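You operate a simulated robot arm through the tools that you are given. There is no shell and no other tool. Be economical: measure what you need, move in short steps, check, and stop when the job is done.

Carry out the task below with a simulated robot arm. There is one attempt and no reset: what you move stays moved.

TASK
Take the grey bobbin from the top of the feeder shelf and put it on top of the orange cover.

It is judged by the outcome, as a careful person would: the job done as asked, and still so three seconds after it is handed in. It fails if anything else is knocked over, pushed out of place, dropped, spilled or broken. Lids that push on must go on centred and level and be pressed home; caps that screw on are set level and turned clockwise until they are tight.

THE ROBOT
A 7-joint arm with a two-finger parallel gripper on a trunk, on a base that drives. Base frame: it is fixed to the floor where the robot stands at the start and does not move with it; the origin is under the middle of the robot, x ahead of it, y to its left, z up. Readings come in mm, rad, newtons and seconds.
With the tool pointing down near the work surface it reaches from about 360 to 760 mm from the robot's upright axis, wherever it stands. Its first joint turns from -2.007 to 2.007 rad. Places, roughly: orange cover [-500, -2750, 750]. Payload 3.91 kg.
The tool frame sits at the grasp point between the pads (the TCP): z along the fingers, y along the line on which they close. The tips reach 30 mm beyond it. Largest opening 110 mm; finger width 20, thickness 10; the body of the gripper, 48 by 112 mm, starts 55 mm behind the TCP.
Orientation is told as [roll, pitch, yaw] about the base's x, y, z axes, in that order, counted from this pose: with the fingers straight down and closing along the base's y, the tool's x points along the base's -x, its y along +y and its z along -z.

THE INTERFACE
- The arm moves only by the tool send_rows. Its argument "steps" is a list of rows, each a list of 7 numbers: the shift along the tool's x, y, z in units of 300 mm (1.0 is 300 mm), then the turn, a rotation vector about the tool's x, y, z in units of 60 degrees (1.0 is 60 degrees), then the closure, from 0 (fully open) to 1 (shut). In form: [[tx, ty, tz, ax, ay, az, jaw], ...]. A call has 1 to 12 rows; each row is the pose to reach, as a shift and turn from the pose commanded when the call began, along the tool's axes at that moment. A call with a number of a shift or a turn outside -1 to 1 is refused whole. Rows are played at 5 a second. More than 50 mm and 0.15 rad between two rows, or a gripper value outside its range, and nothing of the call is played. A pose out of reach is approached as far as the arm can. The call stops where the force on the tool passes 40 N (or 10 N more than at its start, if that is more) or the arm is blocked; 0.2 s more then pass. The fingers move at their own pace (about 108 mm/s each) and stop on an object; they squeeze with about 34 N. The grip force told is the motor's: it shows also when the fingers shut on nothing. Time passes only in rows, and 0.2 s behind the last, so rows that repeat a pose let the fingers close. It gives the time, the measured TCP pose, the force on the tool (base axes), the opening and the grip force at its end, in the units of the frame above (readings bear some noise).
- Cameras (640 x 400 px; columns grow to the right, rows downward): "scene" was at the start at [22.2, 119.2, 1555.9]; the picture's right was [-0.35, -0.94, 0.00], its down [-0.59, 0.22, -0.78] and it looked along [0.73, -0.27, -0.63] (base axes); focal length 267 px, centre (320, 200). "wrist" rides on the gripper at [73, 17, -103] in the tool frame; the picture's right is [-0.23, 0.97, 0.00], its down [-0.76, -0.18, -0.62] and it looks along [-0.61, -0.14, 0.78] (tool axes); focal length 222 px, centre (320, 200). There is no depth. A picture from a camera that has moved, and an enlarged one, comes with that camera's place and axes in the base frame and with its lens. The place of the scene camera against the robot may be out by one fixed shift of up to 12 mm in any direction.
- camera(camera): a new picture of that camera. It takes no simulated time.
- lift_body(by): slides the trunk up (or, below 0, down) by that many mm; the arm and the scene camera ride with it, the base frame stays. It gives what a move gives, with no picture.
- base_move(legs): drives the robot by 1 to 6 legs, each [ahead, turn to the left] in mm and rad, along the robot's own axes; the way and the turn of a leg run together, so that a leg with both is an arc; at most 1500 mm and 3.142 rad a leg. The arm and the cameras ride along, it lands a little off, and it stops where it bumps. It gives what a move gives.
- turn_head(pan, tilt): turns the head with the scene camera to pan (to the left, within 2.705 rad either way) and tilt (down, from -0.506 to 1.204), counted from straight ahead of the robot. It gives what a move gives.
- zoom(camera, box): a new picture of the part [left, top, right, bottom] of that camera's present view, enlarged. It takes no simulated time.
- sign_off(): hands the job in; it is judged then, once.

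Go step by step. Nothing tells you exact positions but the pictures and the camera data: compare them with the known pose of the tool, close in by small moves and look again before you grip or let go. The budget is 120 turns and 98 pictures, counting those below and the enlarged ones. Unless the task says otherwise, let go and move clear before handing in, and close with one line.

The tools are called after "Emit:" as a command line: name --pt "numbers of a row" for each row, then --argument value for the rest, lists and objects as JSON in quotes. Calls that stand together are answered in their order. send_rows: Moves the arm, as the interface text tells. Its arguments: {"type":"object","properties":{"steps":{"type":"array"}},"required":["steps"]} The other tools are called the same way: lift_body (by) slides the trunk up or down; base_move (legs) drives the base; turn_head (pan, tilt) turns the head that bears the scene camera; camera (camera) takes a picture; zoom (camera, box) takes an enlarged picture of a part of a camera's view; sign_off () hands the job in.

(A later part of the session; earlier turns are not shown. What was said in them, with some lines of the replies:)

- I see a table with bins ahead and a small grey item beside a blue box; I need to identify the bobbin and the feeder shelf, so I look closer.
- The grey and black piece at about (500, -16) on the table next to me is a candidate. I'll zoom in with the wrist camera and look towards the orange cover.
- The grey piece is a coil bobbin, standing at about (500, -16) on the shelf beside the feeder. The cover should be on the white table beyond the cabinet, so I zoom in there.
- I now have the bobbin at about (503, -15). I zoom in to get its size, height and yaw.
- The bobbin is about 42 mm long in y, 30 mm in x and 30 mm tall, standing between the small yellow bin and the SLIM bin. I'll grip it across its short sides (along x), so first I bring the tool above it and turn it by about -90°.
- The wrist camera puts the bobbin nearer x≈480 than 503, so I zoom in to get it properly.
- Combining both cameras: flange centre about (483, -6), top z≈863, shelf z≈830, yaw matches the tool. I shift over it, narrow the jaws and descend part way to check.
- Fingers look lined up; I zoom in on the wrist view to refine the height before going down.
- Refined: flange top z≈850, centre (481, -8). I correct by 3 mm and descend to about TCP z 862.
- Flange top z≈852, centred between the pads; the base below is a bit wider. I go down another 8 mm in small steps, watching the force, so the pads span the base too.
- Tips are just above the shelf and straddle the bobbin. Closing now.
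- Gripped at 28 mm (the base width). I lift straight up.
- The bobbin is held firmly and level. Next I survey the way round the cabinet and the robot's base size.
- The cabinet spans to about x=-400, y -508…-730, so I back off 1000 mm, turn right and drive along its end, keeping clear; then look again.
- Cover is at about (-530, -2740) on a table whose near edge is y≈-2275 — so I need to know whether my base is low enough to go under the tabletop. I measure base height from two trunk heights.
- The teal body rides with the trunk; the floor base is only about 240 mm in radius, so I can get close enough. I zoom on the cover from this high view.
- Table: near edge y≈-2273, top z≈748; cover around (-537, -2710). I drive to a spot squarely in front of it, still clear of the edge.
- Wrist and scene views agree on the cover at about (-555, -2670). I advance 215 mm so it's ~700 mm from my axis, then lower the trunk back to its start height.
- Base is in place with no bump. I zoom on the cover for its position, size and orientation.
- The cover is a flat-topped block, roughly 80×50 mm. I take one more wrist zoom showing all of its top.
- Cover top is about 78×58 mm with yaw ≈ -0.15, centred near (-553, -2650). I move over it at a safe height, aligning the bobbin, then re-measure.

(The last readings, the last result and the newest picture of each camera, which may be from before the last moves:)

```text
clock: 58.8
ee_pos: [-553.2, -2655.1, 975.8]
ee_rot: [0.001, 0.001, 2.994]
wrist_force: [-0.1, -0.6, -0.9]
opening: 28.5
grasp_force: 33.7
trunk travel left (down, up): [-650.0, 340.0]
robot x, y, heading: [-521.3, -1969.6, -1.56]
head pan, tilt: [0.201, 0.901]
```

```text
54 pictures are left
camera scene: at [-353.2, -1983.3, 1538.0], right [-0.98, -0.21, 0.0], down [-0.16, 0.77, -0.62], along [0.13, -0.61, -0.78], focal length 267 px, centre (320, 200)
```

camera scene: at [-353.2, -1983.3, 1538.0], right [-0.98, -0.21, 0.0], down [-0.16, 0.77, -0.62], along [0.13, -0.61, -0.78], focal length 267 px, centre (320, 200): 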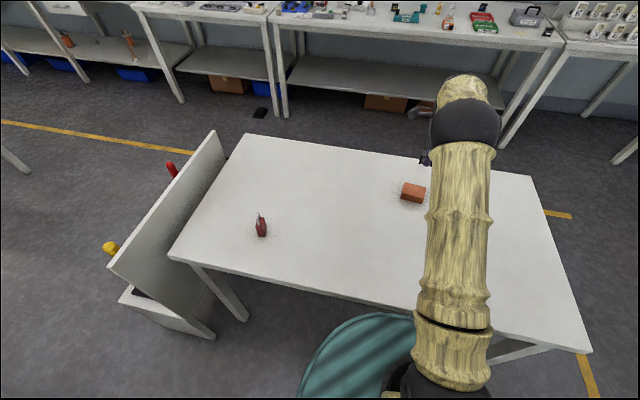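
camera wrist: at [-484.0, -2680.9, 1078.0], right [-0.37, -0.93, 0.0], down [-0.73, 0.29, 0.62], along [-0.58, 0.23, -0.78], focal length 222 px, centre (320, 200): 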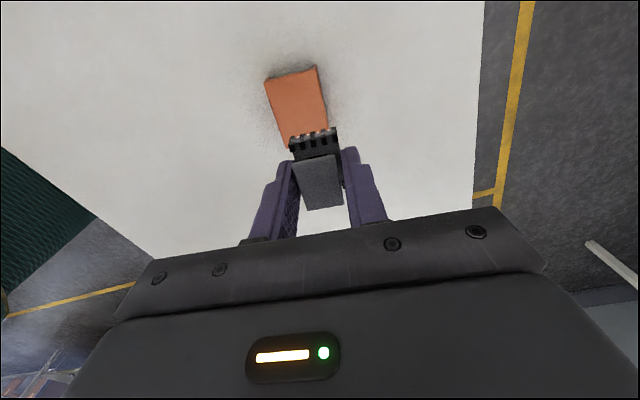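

Zooming to locate the visible cover corners and the bobbin relative to them.

Emit:
zoom --camera "wrist" --box '[224, 55, 384, 155]'

Emit:
zoom --camera "scene" --box '[376, 142, 472, 202]'

```text
4.00 times, centred on (304, 105) of wrist
camera zoom: at [-484.0, -2680.9, 1078.0], right [-0.37, -0.93, 0.0], down [-0.73, 0.29, 0.62], along [-0.58, 0.23, -0.78], focal length 888 px, centre (384, 580)
```

zoom: 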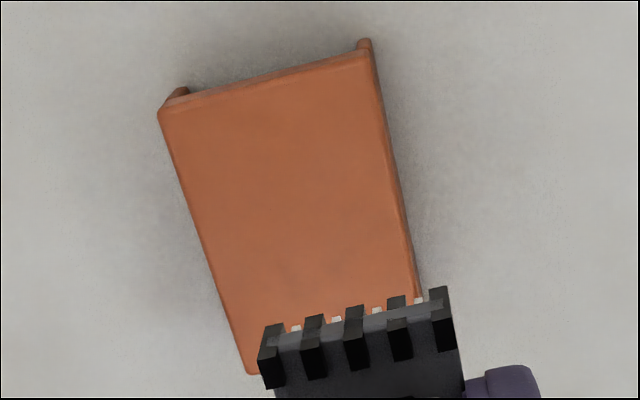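

```text
6.67 times, centred on (424, 172) of scene
camera zoom: at [-353.2, -1983.3, 1538.0], right [-0.98, -0.21, 0.0], down [-0.16, 0.77, -0.62], along [0.13, -0.61, -0.78], focal length 1780 px, centre (-373, 387)
```

zoom: 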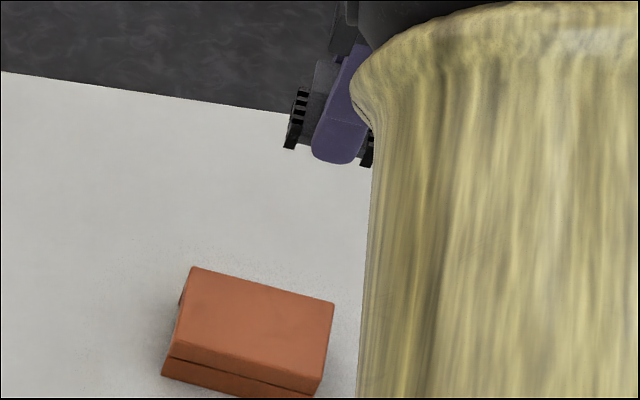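

Stereo from the wrist gives the cover top at z≈830, centre (-547, -2632), yaw -0.147 — aligned with the tool. I shift over the centre and descend to TCP 895.

Emit:
send_rows --pt "0.002 -0.039 0 0 0 0 1" --pt "0.004 -0.078 0 0 0 0 1" --pt "0.004 -0.078 0.09 0 0 0 1" --pt "0.004 -0.078 0.18 0 0 0 1" --pt "0.004 -0.078 0.27 0 0 0 1" --pt "0.004 -0.078 0.27 0 0 0 1"

Emit:
zoom --camera "wrist" --box '[220, 60, 420, 185]'

Emit:
zoom --camera "scene" --box '[376, 152, 472, 212]'

```text
clock: 60.2
ee_pos: [-546.9, -2632.7, 891.5]
ee_rot: [0.0, 0.0, 2.993]
wrist_force: [-0.7, 0.3, 0.7]
opening: 28.6
grasp_force: 33.9
trunk travel left (down, up): [-650.0, 340.0]
robot x, y, heading: [-521.5, -1967.2, -1.563]
head pan, tilt: [0.201, 0.901]
```

```text
3.20 times, centred on (320, 122) of wrist
camera zoom: at [-478.0, -2658.9, 995.0], right [-0.37, -0.93, 0.0], down [-0.73, 0.29, 0.62], along [-0.58, 0.23, -0.78], focal length 711 px, centre (320, 448)
```

zoom: 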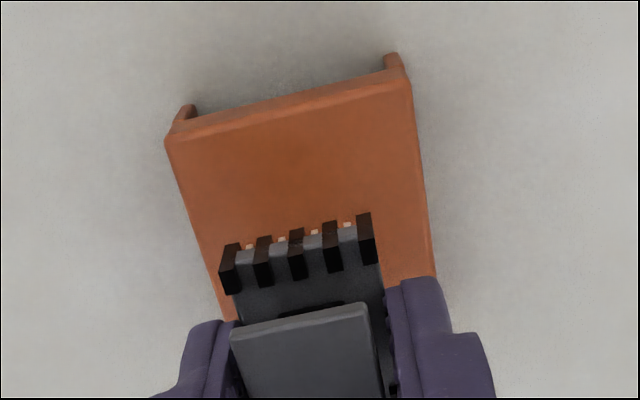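

```text
6.67 times, centred on (424, 182) of scene
camera zoom: at [-353.2, -1983.3, 1538.0], right [-0.98, -0.21, 0.0], down [-0.16, 0.77, -0.62], along [0.13, -0.61, -0.78], focal length 1780 px, centre (-373, 320)
```

zoom: 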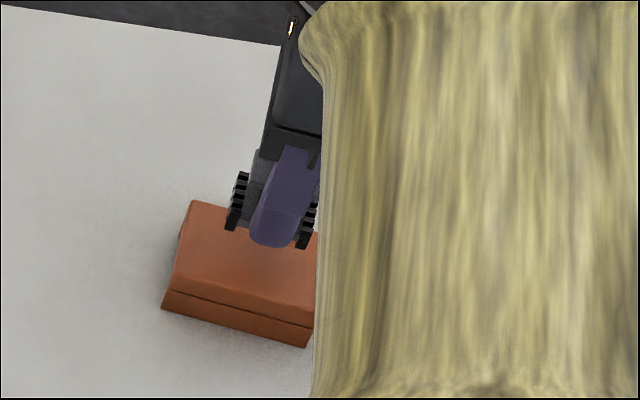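

Well centred. I descend to TCP ≈872 in small steps.

Emit:
send_rows --pt "0 0 0.017 0 0 0 1" --pt "0 0 0.034 0 0 0 1" --pt "0 0 0.05 0 0 0 1" --pt "0 0 0.06 0 0 0 1" --pt "0 0 0.06 0 0 0 1"

Emit:
zoom --camera "scene" --box '[392, 170, 440, 200]'

Emit:
zoom --camera "wrist" --box '[260, 80, 380, 155]'

```text
clock: 61.4
ee_pos: [-547.6, -2632.2, 874.0]
ee_rot: [-0.001, 0.0, 2.994]
wrist_force: [-0.1, 0.2, -1.0]
opening: 28.9
grasp_force: 34.0
trunk travel left (down, up): [-650.0, 340.0]
robot x, y, heading: [-522.9, -1964.2, -1.564]
head pan, tilt: [0.201, 0.901]
```

```text
13.33 times, centred on (416, 185) of scene
camera zoom: at [-353.2, -1983.4, 1538.0], right [-0.98, -0.21, 0.0], down [-0.16, 0.77, -0.62], along [0.13, -0.61, -0.78], focal length 3560 px, centre (-960, 400)
```

zoom: 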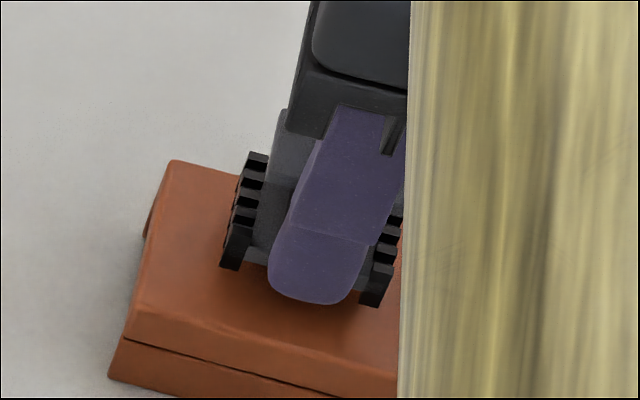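

```text
5.33 times, centred on (320, 118) of wrist
camera zoom: at [-478.7, -2658.6, 976.9], right [-0.37, -0.93, 0.0], down [-0.73, 0.29, 0.62], along [-0.58, 0.23, -0.78], focal length 1185 px, centre (320, 640)
```

zoom: 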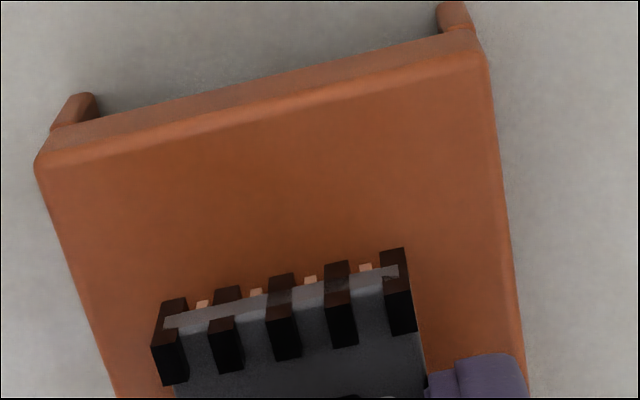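

Bobbin is just above the cover. I lower 3 mm at a time and watch the force.

Emit:
send_rows --pt "0 0 0.005 0 0 0 1" --pt "0 0 0.01 0 0 0 1" --pt "0 0 0.01 0 0 0 1"

Emit:
send_rows --pt "0 0 0.004 0 0 0 1" --pt "0 0 0.007 0 0 0 1" --pt "0 0 0.007 0 0 0 1"

```text
clock: 62.2
ee_pos: [-548.1, -2632.3, 871.2]
ee_rot: [0.001, -0.001, 2.993]
wrist_force: [0.2, 0.6, -0.6]
opening: 28.4
grasp_force: 34.6
trunk travel left (down, up): [-650.0, 340.0]
robot x, y, heading: [-523.4, -1967.2, -1.565]
head pan, tilt: [0.201, 0.901]
```

```text
clock: 63.0
ee_pos: [-546.4, -2631.5, 868.5]
ee_rot: [0.0, 0.0, 2.992]
wrist_force: [0.4, 0.9, 0.0]
opening: 28.9
grasp_force: 34.1
trunk travel left (down, up): [-650.0, 340.0]
robot x, y, heading: [-522.7, -1969.0, -1.565]
head pan, tilt: [0.201, 0.901]
```

Emit:
send_rows --pt "0 0 0.004 0 0 0 1" --pt "0 0 0.007 0 0 0 1" --pt "0 0 0.007 0 0 0 1"

Emit:
zoom --camera "wrist" --box '[260, 80, 380, 155]'

Emit:
zoom --camera "scene" --box '[392, 170, 440, 200]'

```text
clock: 63.8
ee_pos: [-547.7, -2630.6, 867.2]
ee_rot: [0.001, 0.001, 2.993]
wrist_force: [-0.4, -0.1, -0.6]
opening: 28.8
grasp_force: 33.4
trunk travel left (down, up): [-650.0, 340.0]
robot x, y, heading: [-519.0, -1965.9, -1.564]
head pan, tilt: [0.201, 0.901]
```

```text
5.33 times, centred on (320, 118) of wrist
camera zoom: at [-478.9, -2658.6, 970.1], right [-0.37, -0.93, 0.0], down [-0.73, 0.29, 0.62], along [-0.58, 0.23, -0.78], focal length 1185 px, centre (320, 640)
```

zoom: 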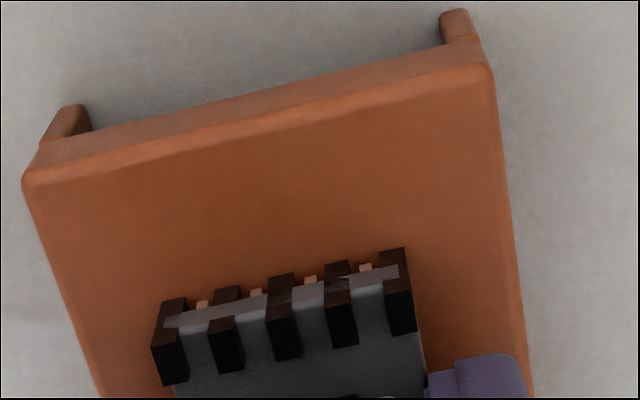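

```text
13.33 times, centred on (416, 185) of scene
camera zoom: at [-353.2, -1983.4, 1538.0], right [-0.98, -0.21, 0.0], down [-0.16, 0.77, -0.62], along [0.13, -0.61, -0.78], focal length 3560 px, centre (-960, 400)
```

zoom: 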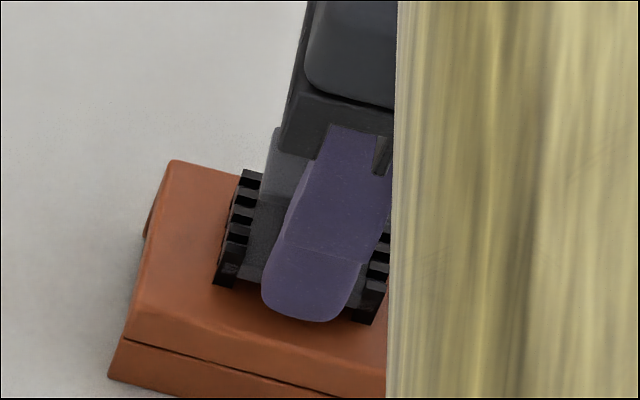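

No contact yet; continuing down.

Emit:
send_rows --pt "0 0 0.004 0 0 0 1" --pt "0 0 0.007 0 0 0 1" --pt "0 0 0.007 0 0 0 1"

Emit:
send_rows --pt "0 0 0.003 0 0 0 1" --pt "0 0 0.005 0 0 0 1" --pt "0 0 0.005 0 0 0 1"

```text
clock: 64.6
ee_pos: [-548.1, -2631.4, 866.0]
ee_rot: [0.0, 0.001, 2.993]
wrist_force: [0.1, -0.1, 0.8]
opening: 28.5
grasp_force: 34.4
trunk travel left (down, up): [-650.0, 340.0]
robot x, y, heading: [-523.2, -1969.6, -1.562]
head pan, tilt: [0.201, 0.901]
```

```text
clock: 65.4
ee_pos: [-547.5, -2631.6, 863.7]
ee_rot: [0.003, 0.0, 2.992]
wrist_force: [-0.9, -2.1, 14.5]
opening: 28.6
grasp_force: 33.7
trunk travel left (down, up): [-650.0, 340.0]
robot x, y, heading: [-523.2, -1967.0, -1.568]
head pan, tilt: [0.201, 0.901]
```

Contact felt (14.5 N). I ease off slightly, look, then open.

Emit:
send_rows --pt "0 0 -0.002 0 0 0 1" --pt "0 0 -0.002 0 0 0 1"

Emit:
zoom --camera "scene" --box '[392, 170, 440, 200]'

Emit:
zoom --camera "wrist" --box '[220, 60, 420, 185]'

```text
clock: 66.0
ee_pos: [-547.6, -2631.5, 864.8]
ee_rot: [0.003, -0.001, 2.993]
wrist_force: [-1.6, -4.1, 13.0]
opening: 28.7
grasp_force: 34.3
trunk travel left (down, up): [-650.0, 340.0]
robot x, y, heading: [-525.2, -1966.1, -1.564]
head pan, tilt: [0.201, 0.901]
```

```text
13.33 times, centred on (416, 185) of scene
camera zoom: at [-353.3, -1982.4, 1538.1], right [-0.98, -0.21, 0.0], down [-0.16, 0.77, -0.62], along [0.13, -0.61, -0.78], focal length 3560 px, centre (-960, 400)
```

zoom: 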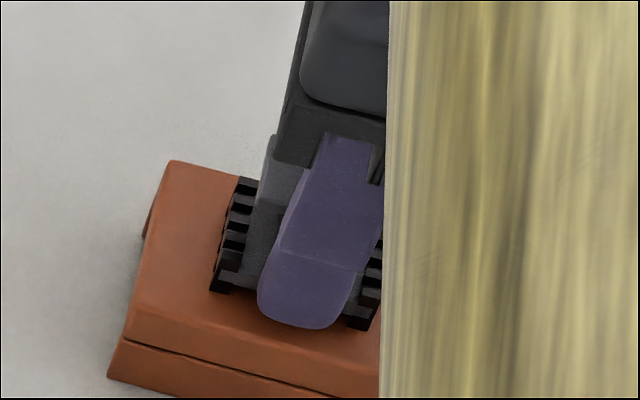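

```text
3.20 times, centred on (320, 122) of wrist
camera zoom: at [-478.6, -2657.7, 967.9], right [-0.37, -0.93, 0.0], down [-0.73, 0.29, 0.62], along [-0.58, 0.23, -0.78], focal length 711 px, centre (320, 448)
```

zoom: 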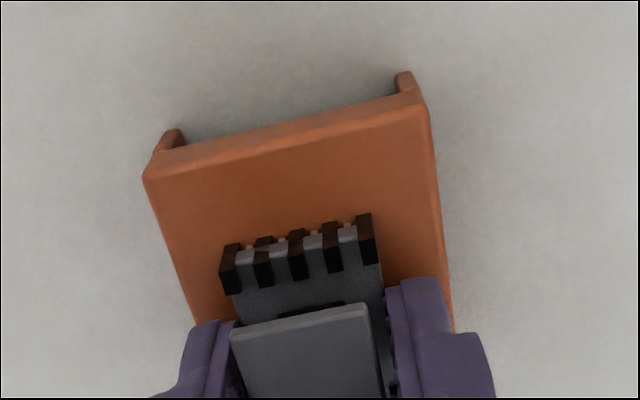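

The bobbin rests on the cover, well inside its edges. I open and lift straight up.

Emit:
send_rows --pt "0 0 -0.002 0 0 0 0.7" --pt "0 0 -0.002 0 0 0 0.6" --pt "0 0 -0.002 0 0 0 0.5" --pt "0 0 -0.002 0 0 0 0.5"

Emit:
send_rows --pt "0 0 -0.03 0 0 0 0.5" --pt "0 0 -0.09 0 0 0 0.5" --pt "0 0 -0.2 0 0 0 0.5" --pt "0 0 -0.35 0 0 0 0.5" --pt "0 0 -0.5 0 0 0 0.5" --pt "0 0 -0.65 0 0 0 0.5"

Emit:
camera --camera "wrist"

Emit:
zoom --camera "scene" --box '[376, 157, 456, 207]'

```text
clock: 67.0
ee_pos: [-548.0, -2630.7, 865.9]
ee_rot: [0.002, 0.001, 2.993]
wrist_force: [0.7, -1.3, -0.2]
opening: 55.0
grasp_force: 0.1
trunk travel left (down, up): [-650.0, 340.0]
robot x, y, heading: [-527.5, -1965.0, -1.564]
head pan, tilt: [0.201, 0.901]
```

```text
clock: 68.4
ee_pos: [-545.4, -2631.7, 1062.2]
ee_rot: [-0.001, -0.001, 2.994]
wrist_force: [-0.9, 0.5, 0.5]
opening: 55.2
grasp_force: 0.1
trunk travel left (down, up): [-650.0, 340.0]
robot x, y, heading: [-521.2, -1965.1, -1.564]
head pan, tilt: [0.201, 0.901]
```

```text
43 pictures are left
camera wrist: at [-475.6, -2658.6, 1165.0], right [-0.37, -0.93, 0.0], down [-0.73, 0.29, 0.62], along [-0.58, 0.23, -0.78], focal length 222 px, centre (320, 200)
```

wrist: 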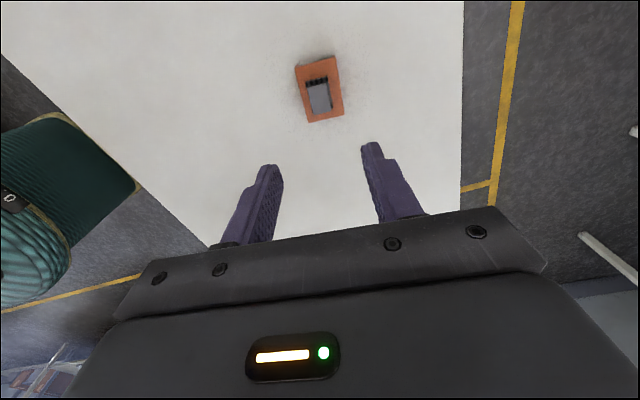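

```text
8.00 times, centred on (416, 182) of scene
camera zoom: at [-353.3, -1983.0, 1538.0], right [-0.98, -0.21, 0.0], down [-0.16, 0.77, -0.62], along [0.13, -0.61, -0.78], focal length 2136 px, centre (-448, 344)
```

zoom: 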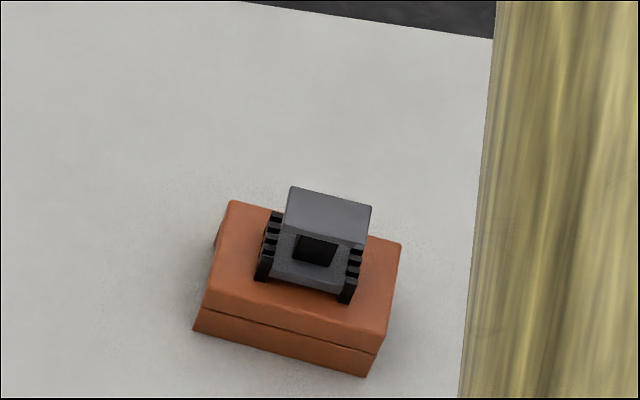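

The bobbin stands level and centred on top of the orange cover, the cover has not moved, and the gripper is clear. Handing in.

Emit:
sign_off

```text
The job is handed in.
```

The grey bobbin is standing level and centred on the orange cover. The gripper is clear, and I saw nothing else get moved or knocked.
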